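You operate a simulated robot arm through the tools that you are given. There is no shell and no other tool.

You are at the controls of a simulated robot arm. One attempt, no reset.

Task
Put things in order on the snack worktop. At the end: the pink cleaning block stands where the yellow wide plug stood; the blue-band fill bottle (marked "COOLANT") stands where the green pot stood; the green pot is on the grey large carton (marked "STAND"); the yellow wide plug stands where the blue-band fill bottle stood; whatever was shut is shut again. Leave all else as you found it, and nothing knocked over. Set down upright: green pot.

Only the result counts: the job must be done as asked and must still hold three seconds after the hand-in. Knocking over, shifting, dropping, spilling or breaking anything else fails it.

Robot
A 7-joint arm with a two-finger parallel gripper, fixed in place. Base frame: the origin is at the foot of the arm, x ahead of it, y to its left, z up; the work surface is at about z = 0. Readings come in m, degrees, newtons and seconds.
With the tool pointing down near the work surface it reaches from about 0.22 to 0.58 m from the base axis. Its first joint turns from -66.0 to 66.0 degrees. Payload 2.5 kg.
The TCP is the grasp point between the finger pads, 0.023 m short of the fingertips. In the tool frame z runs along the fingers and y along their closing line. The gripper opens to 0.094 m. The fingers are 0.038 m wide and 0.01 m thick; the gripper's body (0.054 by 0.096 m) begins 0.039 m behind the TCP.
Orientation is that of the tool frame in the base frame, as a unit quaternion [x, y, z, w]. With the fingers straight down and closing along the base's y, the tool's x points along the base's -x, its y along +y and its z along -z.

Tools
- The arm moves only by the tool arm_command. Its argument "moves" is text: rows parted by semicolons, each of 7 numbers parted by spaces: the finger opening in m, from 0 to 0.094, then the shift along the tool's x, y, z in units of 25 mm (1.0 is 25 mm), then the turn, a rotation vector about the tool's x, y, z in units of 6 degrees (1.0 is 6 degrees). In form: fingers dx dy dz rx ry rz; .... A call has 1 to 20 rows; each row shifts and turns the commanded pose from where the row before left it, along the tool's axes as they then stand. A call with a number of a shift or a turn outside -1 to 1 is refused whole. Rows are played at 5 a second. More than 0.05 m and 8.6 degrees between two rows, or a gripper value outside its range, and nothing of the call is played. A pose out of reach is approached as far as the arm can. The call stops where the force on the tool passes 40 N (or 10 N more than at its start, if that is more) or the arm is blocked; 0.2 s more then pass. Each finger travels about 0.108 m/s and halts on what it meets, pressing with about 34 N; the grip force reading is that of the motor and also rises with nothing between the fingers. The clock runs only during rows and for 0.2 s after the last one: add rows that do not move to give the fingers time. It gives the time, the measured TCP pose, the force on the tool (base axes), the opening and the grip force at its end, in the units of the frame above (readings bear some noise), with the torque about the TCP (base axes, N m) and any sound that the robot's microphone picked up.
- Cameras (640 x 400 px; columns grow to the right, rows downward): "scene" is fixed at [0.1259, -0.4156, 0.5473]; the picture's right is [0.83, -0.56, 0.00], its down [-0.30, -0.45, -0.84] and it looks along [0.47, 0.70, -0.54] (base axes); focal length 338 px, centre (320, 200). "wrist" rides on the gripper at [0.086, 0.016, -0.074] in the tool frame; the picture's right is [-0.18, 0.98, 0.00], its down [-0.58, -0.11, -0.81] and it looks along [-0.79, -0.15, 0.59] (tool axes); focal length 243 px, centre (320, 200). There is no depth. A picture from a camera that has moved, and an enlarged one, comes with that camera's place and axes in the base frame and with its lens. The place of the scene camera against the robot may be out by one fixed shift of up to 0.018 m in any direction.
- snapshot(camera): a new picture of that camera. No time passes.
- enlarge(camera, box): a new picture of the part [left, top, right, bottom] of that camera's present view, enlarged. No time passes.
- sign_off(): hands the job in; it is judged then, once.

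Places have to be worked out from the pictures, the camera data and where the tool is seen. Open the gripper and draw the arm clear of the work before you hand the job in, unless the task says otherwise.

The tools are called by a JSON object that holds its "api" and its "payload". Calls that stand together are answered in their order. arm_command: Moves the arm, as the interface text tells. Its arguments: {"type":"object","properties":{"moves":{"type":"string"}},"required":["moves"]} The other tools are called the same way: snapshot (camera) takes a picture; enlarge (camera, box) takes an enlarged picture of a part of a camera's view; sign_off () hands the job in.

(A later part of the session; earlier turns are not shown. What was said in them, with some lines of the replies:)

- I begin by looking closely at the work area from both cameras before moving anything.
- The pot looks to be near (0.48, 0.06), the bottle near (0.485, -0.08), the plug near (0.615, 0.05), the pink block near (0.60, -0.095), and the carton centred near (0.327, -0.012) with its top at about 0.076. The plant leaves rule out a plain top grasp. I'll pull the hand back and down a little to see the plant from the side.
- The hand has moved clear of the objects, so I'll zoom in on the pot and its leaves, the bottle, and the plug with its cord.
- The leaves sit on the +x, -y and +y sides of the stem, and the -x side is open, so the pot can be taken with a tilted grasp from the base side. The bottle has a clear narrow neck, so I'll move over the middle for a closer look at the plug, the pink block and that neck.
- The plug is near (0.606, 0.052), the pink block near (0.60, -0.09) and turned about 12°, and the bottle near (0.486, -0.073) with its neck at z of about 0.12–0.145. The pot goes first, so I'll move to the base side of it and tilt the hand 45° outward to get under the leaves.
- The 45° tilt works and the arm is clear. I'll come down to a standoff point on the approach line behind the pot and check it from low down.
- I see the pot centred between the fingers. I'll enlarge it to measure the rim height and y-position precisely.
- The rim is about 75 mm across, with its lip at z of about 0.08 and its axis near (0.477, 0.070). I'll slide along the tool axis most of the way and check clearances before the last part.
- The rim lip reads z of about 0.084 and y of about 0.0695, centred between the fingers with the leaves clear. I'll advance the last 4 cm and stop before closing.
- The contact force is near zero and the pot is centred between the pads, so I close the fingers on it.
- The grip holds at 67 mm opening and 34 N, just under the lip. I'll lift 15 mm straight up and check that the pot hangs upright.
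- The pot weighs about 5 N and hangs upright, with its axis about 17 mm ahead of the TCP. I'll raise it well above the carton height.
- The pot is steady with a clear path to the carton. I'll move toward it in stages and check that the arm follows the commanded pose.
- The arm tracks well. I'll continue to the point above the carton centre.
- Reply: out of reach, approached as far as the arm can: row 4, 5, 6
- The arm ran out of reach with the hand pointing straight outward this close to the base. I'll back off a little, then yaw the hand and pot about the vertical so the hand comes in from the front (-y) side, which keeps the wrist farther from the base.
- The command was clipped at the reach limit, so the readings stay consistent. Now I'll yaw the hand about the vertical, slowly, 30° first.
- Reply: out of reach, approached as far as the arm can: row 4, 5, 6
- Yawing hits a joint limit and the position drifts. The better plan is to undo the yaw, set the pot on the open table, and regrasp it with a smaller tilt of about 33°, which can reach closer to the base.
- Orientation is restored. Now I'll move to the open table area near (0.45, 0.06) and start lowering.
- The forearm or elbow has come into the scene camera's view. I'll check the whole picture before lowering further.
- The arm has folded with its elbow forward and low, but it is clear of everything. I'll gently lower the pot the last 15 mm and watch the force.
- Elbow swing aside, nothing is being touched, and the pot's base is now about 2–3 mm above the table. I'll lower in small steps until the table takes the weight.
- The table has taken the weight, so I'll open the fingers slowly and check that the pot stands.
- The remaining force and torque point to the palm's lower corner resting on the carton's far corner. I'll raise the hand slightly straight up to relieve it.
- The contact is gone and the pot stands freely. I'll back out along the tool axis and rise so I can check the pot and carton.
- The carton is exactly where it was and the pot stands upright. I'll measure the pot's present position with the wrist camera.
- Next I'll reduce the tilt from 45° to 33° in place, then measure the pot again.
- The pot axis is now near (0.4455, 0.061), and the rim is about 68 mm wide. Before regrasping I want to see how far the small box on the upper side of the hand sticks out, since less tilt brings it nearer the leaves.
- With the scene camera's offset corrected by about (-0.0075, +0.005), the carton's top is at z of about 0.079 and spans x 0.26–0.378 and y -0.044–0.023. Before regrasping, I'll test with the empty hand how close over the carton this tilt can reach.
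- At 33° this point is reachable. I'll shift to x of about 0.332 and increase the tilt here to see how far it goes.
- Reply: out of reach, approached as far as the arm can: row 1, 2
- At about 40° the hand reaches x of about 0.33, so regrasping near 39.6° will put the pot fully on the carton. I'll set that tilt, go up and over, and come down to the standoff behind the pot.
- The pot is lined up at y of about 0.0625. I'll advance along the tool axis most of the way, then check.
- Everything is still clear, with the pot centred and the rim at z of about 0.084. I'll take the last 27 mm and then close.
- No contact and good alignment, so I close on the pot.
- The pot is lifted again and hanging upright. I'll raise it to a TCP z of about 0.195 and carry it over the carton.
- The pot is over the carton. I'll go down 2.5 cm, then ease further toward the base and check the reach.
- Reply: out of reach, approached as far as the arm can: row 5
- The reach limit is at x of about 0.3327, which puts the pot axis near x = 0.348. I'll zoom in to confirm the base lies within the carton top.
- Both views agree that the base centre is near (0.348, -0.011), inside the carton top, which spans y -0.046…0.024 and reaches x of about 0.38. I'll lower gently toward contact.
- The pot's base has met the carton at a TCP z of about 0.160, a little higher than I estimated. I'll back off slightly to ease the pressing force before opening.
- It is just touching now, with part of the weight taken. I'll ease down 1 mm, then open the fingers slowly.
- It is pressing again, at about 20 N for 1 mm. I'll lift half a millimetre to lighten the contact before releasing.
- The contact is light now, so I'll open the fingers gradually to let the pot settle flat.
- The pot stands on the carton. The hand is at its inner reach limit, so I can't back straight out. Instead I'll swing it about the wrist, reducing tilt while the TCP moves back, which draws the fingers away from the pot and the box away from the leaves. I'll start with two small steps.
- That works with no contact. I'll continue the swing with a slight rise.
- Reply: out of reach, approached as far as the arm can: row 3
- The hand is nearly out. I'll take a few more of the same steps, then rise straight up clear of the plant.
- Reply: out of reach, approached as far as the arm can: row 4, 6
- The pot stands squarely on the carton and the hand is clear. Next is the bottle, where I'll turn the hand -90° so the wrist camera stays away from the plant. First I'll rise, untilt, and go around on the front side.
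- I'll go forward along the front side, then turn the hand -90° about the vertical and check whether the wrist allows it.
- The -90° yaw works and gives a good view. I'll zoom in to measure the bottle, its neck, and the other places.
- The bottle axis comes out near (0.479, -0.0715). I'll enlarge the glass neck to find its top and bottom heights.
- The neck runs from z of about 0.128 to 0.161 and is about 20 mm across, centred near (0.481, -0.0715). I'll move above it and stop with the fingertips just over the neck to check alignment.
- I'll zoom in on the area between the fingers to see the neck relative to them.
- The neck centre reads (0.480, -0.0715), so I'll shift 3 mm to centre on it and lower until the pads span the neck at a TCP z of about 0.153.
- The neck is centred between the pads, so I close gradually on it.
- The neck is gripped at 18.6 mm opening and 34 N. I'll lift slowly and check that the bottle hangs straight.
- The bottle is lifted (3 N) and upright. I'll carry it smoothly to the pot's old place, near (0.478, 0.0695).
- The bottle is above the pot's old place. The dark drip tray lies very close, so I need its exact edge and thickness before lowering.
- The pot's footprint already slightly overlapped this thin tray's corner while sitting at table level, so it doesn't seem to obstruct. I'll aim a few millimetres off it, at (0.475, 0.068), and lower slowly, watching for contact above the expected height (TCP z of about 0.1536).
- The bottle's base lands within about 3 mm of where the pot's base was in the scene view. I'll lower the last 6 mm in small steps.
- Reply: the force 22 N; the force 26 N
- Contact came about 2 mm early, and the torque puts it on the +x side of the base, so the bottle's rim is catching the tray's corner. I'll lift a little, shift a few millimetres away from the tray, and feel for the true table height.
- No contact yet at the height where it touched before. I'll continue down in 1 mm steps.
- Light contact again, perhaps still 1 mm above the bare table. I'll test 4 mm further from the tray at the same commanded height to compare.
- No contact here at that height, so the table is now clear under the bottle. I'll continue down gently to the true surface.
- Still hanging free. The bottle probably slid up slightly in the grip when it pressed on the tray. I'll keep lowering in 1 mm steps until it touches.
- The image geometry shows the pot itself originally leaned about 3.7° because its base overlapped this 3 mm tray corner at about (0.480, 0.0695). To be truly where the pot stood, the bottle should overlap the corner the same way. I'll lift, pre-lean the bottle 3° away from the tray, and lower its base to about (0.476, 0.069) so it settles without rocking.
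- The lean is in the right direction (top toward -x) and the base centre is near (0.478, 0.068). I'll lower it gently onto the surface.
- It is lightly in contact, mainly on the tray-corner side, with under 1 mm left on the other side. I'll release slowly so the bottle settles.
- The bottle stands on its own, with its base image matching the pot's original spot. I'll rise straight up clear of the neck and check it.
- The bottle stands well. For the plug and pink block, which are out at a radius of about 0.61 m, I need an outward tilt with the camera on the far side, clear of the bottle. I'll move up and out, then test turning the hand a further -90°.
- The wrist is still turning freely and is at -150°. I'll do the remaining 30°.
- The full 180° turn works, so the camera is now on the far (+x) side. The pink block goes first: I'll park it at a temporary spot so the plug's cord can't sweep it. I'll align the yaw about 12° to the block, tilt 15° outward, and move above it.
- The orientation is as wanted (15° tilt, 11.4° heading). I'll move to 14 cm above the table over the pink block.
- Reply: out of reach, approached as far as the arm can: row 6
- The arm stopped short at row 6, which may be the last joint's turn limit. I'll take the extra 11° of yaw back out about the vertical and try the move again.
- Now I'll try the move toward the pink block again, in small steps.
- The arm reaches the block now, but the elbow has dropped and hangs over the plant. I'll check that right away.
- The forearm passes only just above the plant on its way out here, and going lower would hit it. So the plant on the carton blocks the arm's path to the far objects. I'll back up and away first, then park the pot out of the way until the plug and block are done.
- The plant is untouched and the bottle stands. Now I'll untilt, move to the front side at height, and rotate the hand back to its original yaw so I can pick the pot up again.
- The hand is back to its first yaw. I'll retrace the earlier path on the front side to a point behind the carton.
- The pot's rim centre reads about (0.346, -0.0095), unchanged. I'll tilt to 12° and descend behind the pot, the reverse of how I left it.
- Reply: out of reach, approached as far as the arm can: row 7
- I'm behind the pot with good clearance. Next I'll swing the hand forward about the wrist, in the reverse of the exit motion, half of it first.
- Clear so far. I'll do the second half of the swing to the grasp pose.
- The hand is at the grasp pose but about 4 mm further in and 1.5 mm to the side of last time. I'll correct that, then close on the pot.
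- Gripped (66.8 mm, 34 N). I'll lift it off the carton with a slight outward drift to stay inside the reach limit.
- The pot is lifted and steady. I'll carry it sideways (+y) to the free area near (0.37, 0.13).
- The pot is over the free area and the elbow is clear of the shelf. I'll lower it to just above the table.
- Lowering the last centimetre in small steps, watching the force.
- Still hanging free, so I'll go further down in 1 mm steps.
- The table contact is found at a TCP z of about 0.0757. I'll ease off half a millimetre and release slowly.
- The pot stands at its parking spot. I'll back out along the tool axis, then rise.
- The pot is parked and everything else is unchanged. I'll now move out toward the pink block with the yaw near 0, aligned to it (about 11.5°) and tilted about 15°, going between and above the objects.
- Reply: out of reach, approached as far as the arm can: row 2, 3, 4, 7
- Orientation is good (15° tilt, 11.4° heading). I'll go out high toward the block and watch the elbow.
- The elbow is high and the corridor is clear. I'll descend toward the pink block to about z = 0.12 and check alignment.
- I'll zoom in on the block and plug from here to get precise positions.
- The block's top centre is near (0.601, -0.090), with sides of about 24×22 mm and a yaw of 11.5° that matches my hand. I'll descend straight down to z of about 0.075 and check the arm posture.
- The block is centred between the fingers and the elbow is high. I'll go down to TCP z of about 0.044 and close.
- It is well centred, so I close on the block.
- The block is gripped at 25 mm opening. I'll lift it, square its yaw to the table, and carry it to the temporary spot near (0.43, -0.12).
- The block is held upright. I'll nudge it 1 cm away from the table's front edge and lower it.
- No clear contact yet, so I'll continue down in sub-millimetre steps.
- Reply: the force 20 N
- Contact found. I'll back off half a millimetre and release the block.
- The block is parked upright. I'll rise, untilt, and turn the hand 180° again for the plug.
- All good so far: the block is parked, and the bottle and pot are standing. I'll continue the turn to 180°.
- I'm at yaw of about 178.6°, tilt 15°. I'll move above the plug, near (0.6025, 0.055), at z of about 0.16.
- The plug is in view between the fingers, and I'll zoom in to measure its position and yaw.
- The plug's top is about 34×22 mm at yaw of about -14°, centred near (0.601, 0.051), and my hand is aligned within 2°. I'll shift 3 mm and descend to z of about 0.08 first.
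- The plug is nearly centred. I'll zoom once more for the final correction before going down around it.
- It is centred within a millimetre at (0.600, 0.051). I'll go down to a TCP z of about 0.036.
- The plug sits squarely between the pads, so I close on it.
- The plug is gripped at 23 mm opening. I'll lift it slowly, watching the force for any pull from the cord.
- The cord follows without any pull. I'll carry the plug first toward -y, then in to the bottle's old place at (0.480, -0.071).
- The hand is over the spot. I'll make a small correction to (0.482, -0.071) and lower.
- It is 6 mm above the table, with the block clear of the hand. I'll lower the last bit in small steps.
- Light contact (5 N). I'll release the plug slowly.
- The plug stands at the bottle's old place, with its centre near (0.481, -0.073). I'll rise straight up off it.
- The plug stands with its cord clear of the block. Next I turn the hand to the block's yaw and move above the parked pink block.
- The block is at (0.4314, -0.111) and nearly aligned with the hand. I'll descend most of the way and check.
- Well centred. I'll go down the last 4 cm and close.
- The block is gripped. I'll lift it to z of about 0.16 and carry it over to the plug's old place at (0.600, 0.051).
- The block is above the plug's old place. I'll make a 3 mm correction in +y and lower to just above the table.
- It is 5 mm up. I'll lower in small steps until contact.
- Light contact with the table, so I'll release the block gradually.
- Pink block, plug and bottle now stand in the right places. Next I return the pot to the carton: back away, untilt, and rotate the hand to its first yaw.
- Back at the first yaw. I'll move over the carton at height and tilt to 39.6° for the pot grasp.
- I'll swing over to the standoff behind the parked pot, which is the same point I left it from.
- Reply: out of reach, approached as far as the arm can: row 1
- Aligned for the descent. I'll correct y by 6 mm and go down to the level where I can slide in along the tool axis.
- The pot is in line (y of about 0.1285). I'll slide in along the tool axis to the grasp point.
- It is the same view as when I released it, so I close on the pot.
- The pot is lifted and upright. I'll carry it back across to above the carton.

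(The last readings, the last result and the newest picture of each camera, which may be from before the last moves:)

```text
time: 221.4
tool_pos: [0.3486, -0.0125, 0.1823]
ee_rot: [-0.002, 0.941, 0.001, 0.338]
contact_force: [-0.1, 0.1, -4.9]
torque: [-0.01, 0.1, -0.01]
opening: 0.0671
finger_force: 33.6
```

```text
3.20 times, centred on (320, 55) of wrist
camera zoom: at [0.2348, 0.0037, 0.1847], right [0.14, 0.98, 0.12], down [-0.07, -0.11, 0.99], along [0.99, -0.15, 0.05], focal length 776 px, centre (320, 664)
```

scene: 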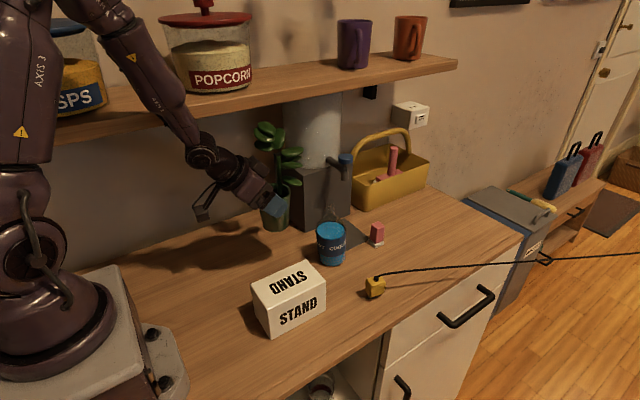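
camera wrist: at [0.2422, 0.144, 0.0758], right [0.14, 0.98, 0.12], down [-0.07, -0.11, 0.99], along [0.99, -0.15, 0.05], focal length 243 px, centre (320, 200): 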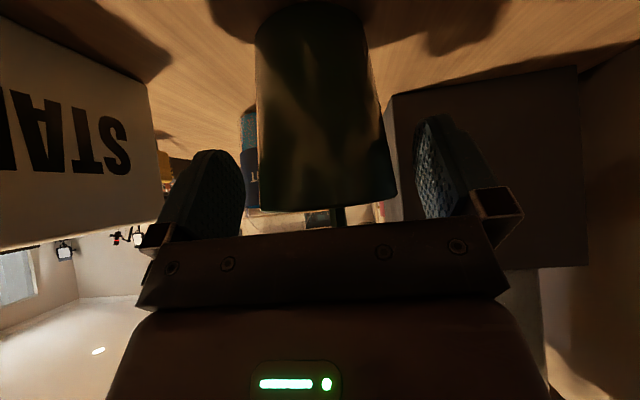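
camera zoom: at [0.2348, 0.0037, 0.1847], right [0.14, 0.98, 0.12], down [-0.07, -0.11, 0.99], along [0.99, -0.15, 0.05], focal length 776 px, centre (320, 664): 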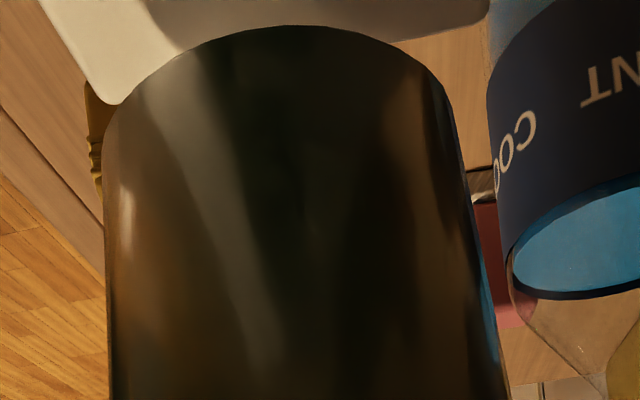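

The pot is above the far part of the carton. I'll ease it 16 mm further in toward the carton's middle.

{"api": "arm_command", "payload": {"moves": "0.06 0.16 0.02 -0.136 0 0 0; 0.06 0.16 0.02 -0.136 0 0 0; 0.06 0.17 0 -0.136 0 0 0; 0.06 0 0 0 0 0 0"}}

{"api": "enlarge", "payload": {"camera": "wrist", "box": [220, 0, 420, 110]}}

{"api": "enlarge", "payload": {"camera": "scene", "box": [250, 220, 350, 310]}}

```text
time: 222.4
tool_pos: [0.3325, -0.0117, 0.1828]
ee_rot: [-0.001, 0.941, 0.001, 0.338]
contact_force: [0.4, -0.4, -5.0]
torque: [-0.01, 0.12, 0.0]
opening: 0.0671
finger_force: 34.3
```

```text
3.20 times, centred on (320, 55) of wrist
camera zoom: at [0.2196, 0.0044, 0.1847], right [0.14, 0.98, 0.12], down [-0.07, -0.11, 0.99], along [0.99, -0.15, 0.05], focal length 776 px, centre (320, 664)
```

zoom: 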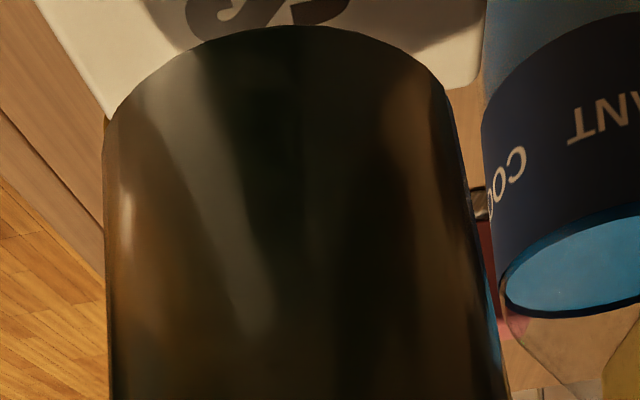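

```text
4.44 times, centred on (300, 265) of scene
camera zoom: at [0.1259, -0.4156, 0.5473], right [0.83, -0.56, 0.0], down [-0.3, -0.45, -0.84], along [0.47, 0.7, -0.54], focal length 1500 px, centre (409, -89)
```

zoom: 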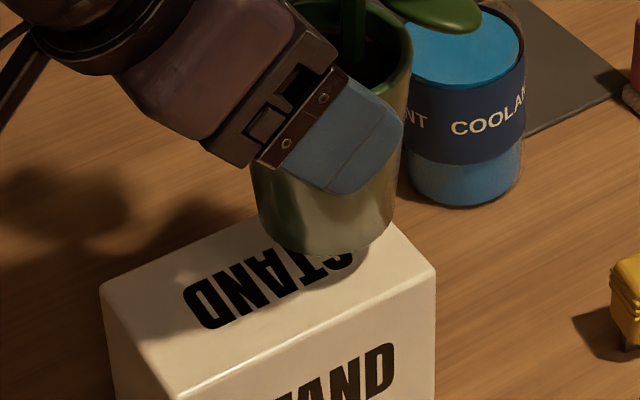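

It is the same position as the first placement. I'll lower 2 cm, then go in 1 mm steps until contact.

{"api": "arm_command", "payload": {"moves": "0.06 0.1 0 0.12 0 0 0; 0.06 0.14 0 0.17 0 0 0; 0.06 0.14 0 0.17 0 0 0; 0.06 0.1 0 0.12 0 0 0; 0.06 0 0 0 0 0 0"}}

{"api": "arm_command", "payload": {"moves": "0.06 0.026 0 0.031 0 0 0; 0.06 0 0 0 0 0 0"}}

{"api": "arm_command", "payload": {"moves": "0.06 0.026 0 0.031 0 0 0; 0.06 0 0 0 0 0 0"}}

```text
time: 223.6
tool_pos: [0.332, -0.0111, 0.1636]
ee_rot: [-0.001, 0.941, 0.0, 0.339]
contact_force: [0.2, 0.5, -5.1]
torque: [0.0, 0.1, 0.0]
opening: 0.067
finger_force: 34.1
```

```text
time: 224.2
tool_pos: [0.3328, -0.0125, 0.1639]
ee_rot: [0.0, 0.941, 0.0, 0.339]
contact_force: [-0.2, 0.4, -5.2]
torque: [0.01, 0.11, -0.01]
opening: 0.0671
finger_force: 33.5
```

```text
time: 224.8
tool_pos: [0.333, -0.0123, 0.1618]
ee_rot: [0.001, 0.941, -0.001, 0.339]
contact_force: [0.3, -0.3, -5.6]
torque: [0.01, 0.09, 0.01]
opening: 0.0671
finger_force: 34.3
```

{"api": "arm_command", "payload": {"moves": "0.06 0.022 0 0.026 0 0 0; 0.06 0 0 0 0 0 0"}}

{"api": "arm_command", "payload": {"moves": "0.06 0.018 0 0.022 0 0 0; 0.06 0 0 0 0 0 0"}}

```text
time: 225.4
tool_pos: [0.3326, -0.0115, 0.1612]
ee_rot: [-0.001, 0.941, 0.001, 0.34]
contact_force: [0.3, -0.5, -5.3]
torque: [-0.02, 0.08, 0.05]
opening: 0.0671
finger_force: 34.1
```

```text
time: 226.0
tool_pos: [0.3332, -0.0102, 0.1608]
ee_rot: [0.0, 0.941, 0.0, 0.34]
contact_force: [-0.5, 0.1, -6.0]
torque: [0.02, 0.08, 0.01]
opening: 0.0671
finger_force: 33.7
```

Still hanging, so I'll take a couple more small steps.

{"api": "arm_command", "payload": {"moves": "0.06 0.018 0 0.022 0 0 0; 0.06 0 0 0 0 0 0"}}

{"api": "arm_command", "payload": {"moves": "0.06 0.018 0 0.022 0 0 0; 0.06 0 0 0 0 0 0"}}

```text
time: 226.6
tool_pos: [0.3331, -0.011, 0.1602]
ee_rot: [0.0, 0.941, 0.0, 0.34]
contact_force: [0.1, -0.2, -5.2]
torque: [0.02, 0.08, 0.01]
opening: 0.0671
finger_force: 34.5
```

```text
time: 227.2
tool_pos: [0.3339, -0.0108, 0.1592]
ee_rot: [-0.001, 0.94, 0.0, 0.341]
contact_force: [-6.4, -0.5, 12.2]
torque: [0.03, 0.59, 0.0]
opening: 0.067
finger_force: 34.1
```

Contact with the carton at a TCP z of about 0.1592. I'll ease off slightly and release slowly.

{"api": "arm_command", "payload": {"moves": "0.06 -0.009 0 -0.011 0 0 0; 0.06 0 0 0 0 0 0; 0.0665 0 0 0 0 0 0; 0.068 0 0 0 0 0 0; 0.07 0 0 0 0 0 0; 0.075 0 0 0 0 0 0; 0.082 0 0 0 0 0 0; 0.09 0 0 0 0 0 0; 0.094 0 0 0 0 0 0; 0.094 0 0 0 0 0 0"}}

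{"api": "enlarge", "payload": {"camera": "scene", "box": [220, 150, 370, 340]}}

{"api": "snapshot", "payload": {"camera": "wrist"}}

```text
time: 229.4
tool_pos: [0.3329, -0.0112, 0.1601]
ee_rot: [0.0, 0.941, 0.001, 0.339]
contact_force: [0.0, -0.4, 0.6]
torque: [0.02, 0.0, 0.01]
opening: 0.0941
finger_force: 0.1
```

```text
2.11 times, centred on (295, 245) of scene
camera zoom: at [0.1259, -0.4156, 0.5473], right [0.83, -0.56, 0.0], down [-0.3, -0.45, -0.84], along [0.47, 0.7, -0.54], focal length 710 px, centre (373, 105)
```

zoom: 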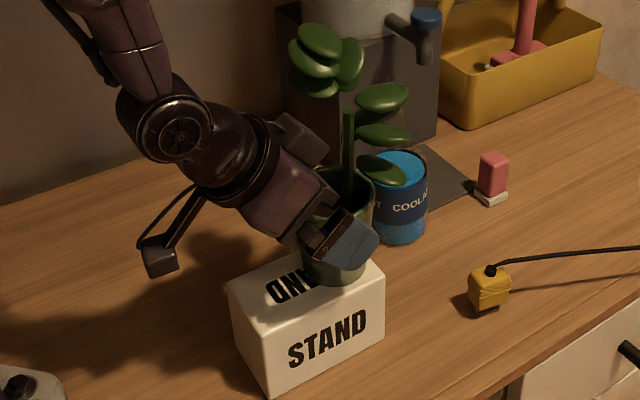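

```text
taken
camera wrist: at [0.2198, 0.0052, 0.1613], right [0.14, 0.98, 0.12], down [-0.07, -0.11, 0.99], along [0.99, -0.15, 0.05], focal length 243 px, centre (320, 200)
```

wrist: 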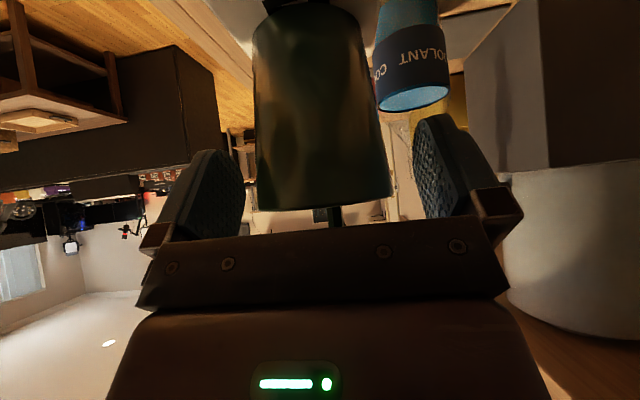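

The pot stands on the carton. I'll withdraw exactly as before, swinging about the wrist in small steps.

{"api": "arm_command", "payload": {"moves": "0.094 0.36 0 -0.01 0 0.5 0; 0.094 0.36 0 -0.01 0 0.5 0; 0.094 0.36 0 -0.1 0 0.5 0; 0.094 0.36 0 -0.1 0 0.5 0; 0.094 0.36 0 -0.1 0 0.5 0; 0.094 0.36 0 -0.1 0 0.5 0; 0.094 0 0 0 0 0 0"}}

{"api": "enlarge", "payload": {"camera": "scene", "box": [220, 150, 370, 340]}}

```text
time: 231.0
tool_pos: [0.2867, -0.0111, 0.14]
ee_rot: [-0.001, 0.982, 0.001, 0.188]
contact_force: [0.0, 0.5, -0.8]
torque: [-0.01, 0.02, 0.04]
opening: 0.0939
finger_force: 0.1
out of reach, approached as far as the arm can: row 5
```

```text
2.11 times, centred on (295, 245) of scene
camera zoom: at [0.1259, -0.4156, 0.5473], right [0.83, -0.56, 0.0], down [-0.3, -0.45, -0.84], along [0.47, 0.7, -0.54], focal length 710 px, centre (373, 105)
```

zoom: 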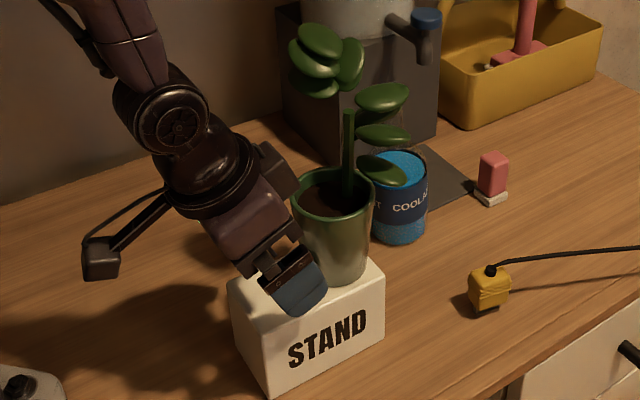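

The withdrawal is clean with no contact. I'll continue out and up, then move to a clear resting pose.

{"api": "arm_command", "payload": {"moves": "0.094 0.3 0 -0.25 0 0.5 0; 0.094 0.3 0 -0.25 0 0.5 0; 0.094 0.3 0 -0.25 0 0.5 0; 0.094 0 0 -0.6 0 0 0; 0.094 0 0 -0.8 0 0 0; 0.094 0 0 -0.8 0 0 0; 0.094 -0.213 0 -0.9 0 0 0; 0.094 -0.213 0 -0.9 0 0 0; 0.094 0 0 0 0 1 0; 0.094 0 0 0 0 1 0; 0.094 0 0 0 0 0.05 0; 0.094 0 0 0 0 0 0"}}

{"api": "snapshot", "payload": {"camera": "scene"}}

{"api": "snapshot", "payload": {"camera": "wrist"}}

```text
time: 233.6
tool_pos: [0.2538, -0.0127, 0.2513]
ee_rot: [-0.001, 1.0, -0.001, 0.003]
contact_force: [-0.2, 0.2, -0.2]
torque: [0.02, 0.0, -0.01]
opening: 0.0942
finger_force: 0.1
out of reach, approached as far as the arm can: row 4
```

```text
taken
```

scene: 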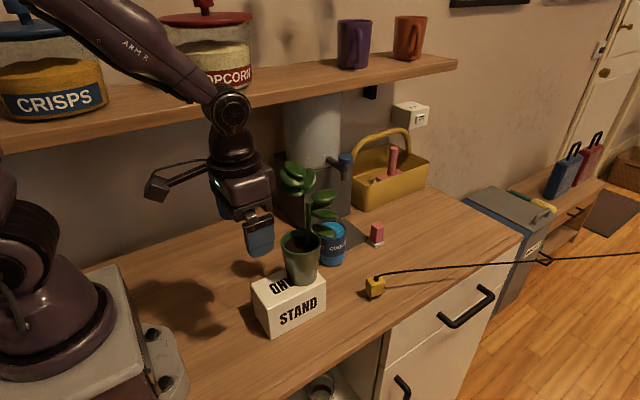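

```text
taken
camera wrist: at [0.1666, 0.0035, 0.324], right [0.18, 0.98, 0.0], down [0.58, -0.11, 0.81], along [0.8, -0.15, -0.59], focal length 243 px, centre (320, 200)
```

wrist: 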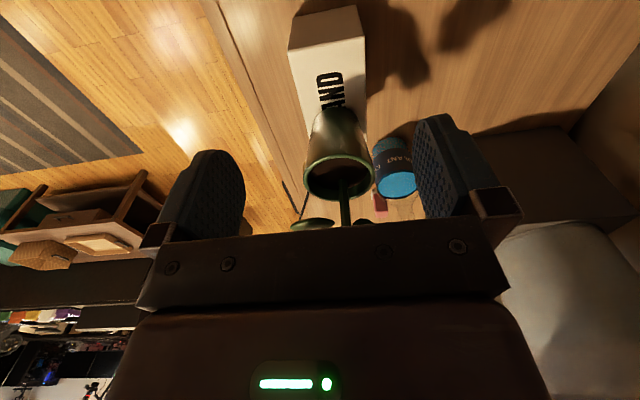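

Everything looks in place. I'll draw the arm to the front side, well clear of the plant, and make a final close check.

{"api": "arm_command", "payload": {"moves": "0.094 0 -0.8 -0.2 0 0 0; 0.094 0 -1 -0.4 0 0 0; 0.094 0 -1 -0.4 0 0 0; 0.094 0 -1 -0.4 0 0 0; 0.094 0 -1 -0.4 0 0 0; 0.094 0 -0.8 -0.2 0 0 0; 0.094 0 0 0 0 0 0; 0.094 0 0 0 0 0 0; 0.094 0 0 0 0 0 0"}}

{"api": "snapshot", "payload": {"camera": "scene"}}

{"api": "enlarge", "payload": {"camera": "scene", "box": [240, 140, 460, 350]}}

{"api": "enlarge", "payload": {"camera": "scene", "box": [300, 200, 400, 300]}}

```text
time: 235.6
tool_pos: [0.2526, -0.1519, 0.3012]
ee_rot: [-0.001, 1.0, 0.0, 0.003]
contact_force: [-1.0, -0.7, 0.6]
torque: [-0.01, 0.01, 0.01]
opening: 0.0938
finger_force: 0.1
```

```text
taken
```

scene: 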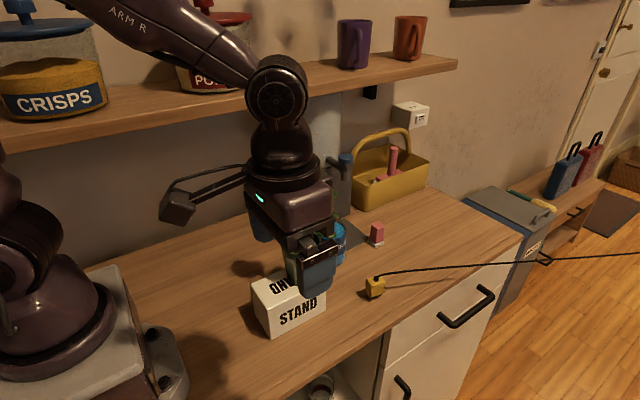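

```text
1.90 times, centred on (350, 245) of scene
camera zoom: at [0.1259, -0.4156, 0.5473], right [0.83, -0.56, 0.0], down [-0.3, -0.45, -0.84], along [0.47, 0.7, -0.54], focal length 643 px, centre (263, 114)
```

zoom: 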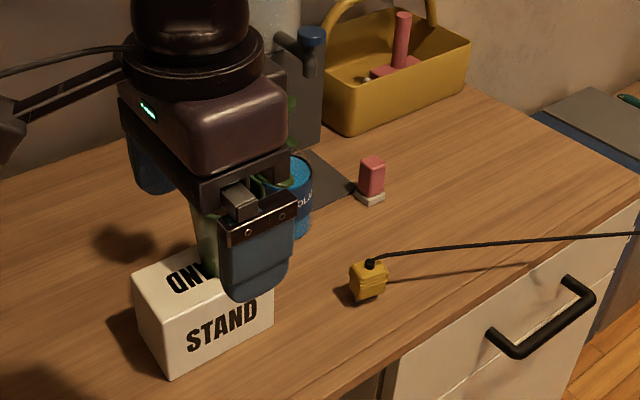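

```text
4.00 times, centred on (350, 250) of scene
camera zoom: at [0.1259, -0.4156, 0.5473], right [0.83, -0.56, 0.0], down [-0.3, -0.45, -0.84], along [0.47, 0.7, -0.54], focal length 1350 px, centre (200, 0)
```

zoom: 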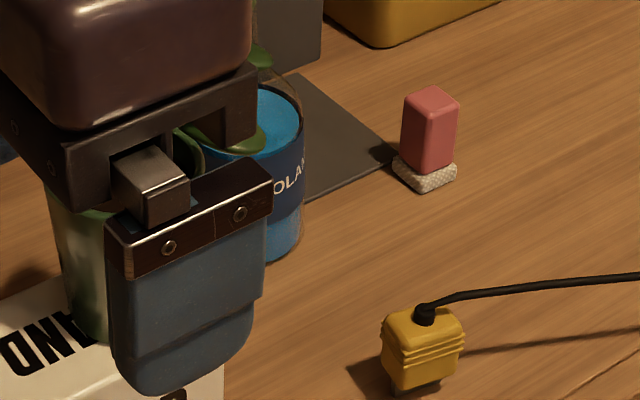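

All items read correctly and the carton hasn't moved. I'll raise the hand a little more so the pot is visible for one last look.

{"api": "arm_command", "payload": {"moves": "0.094 0.3 -0.3 -0.8 0 0 0; 0.094 0.3 -0.3 -0.8 0 0 0; 0.094 0.2 -0.3 -0.8 0 0 0; 0.094 0 0 -0.8 0 0 0; 0.094 0 0 0 0 0 0; 0.094 0 0 0 0 0 0; 0.094 0 0 0 0 0 0"}}

{"api": "snapshot", "payload": {"camera": "scene"}}

{"api": "snapshot", "payload": {"camera": "wrist"}}

```text
time: 237.2
tool_pos: [0.2325, -0.1752, 0.3799]
ee_rot: [0.0, 1.0, 0.0, 0.004]
contact_force: [0.1, 1.1, 0.1]
torque: [0.0, -0.01, 0.0]
opening: 0.094
finger_force: 0.1
```

```text
taken
```

scene: 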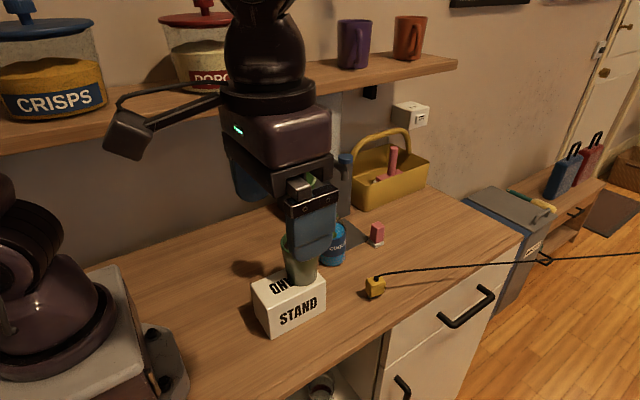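

```text
taken
camera wrist: at [0.1458, -0.1591, 0.4538], right [0.18, 0.98, 0.0], down [0.58, -0.11, 0.81], along [0.8, -0.15, -0.59], focal length 243 px, centre (320, 200)
```

wrist: 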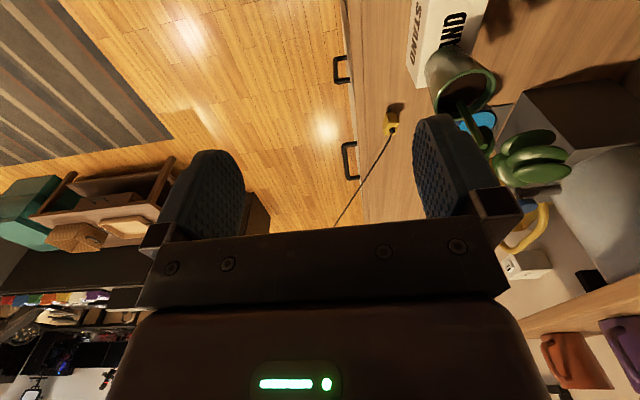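

The final views show all four items in their places:
- The green pot is upright on the STAND carton.
- The COOLANT bottle is where the pot stood.
- The yellow plug is where the bottle stood.
- The pink block is where the plug stood.

The carton hasn't moved, and the drawers and other furniture were never touched. The gripper is open and the arm is clear, so I hand the job in.

{"api": "sign_off", "payload": {}}

```text
The job is handed in.
```

The job is handed in; no verdict came back. The final pictures and readings showed everything standing where you asked:

- **Green pot:** upright on the STAND carton, a little toward the carton's far end.
- **COOLANT bottle:** where the pot stood, within about 5 mm. It leans about 3° because that spot overlaps the corner of the thin drip tray. The pot seemed to lean there the same way at the start.
- **Yellow plug:** where the bottle stood, within about 3 mm. Its cord gave no pull and lies clear of everything.
- **Pink block:** where the plug stood, right beside the tray's corner but not on it.

- **Contacts along the way:** the palm touched the carton's corner once, with about 7 N. The carton looked unmoved in the pictures afterward.
- **Temporary moves:** the pot and the pink block were each parked elsewhere for a while. The pot on the carton blocked the arm's path to the far objects, and I kept the block out of the way of the plug's cord.
- **Shut things:** I opened nothing, and the drawers were never touched.

The gripper is open and the arm is clear of the work.
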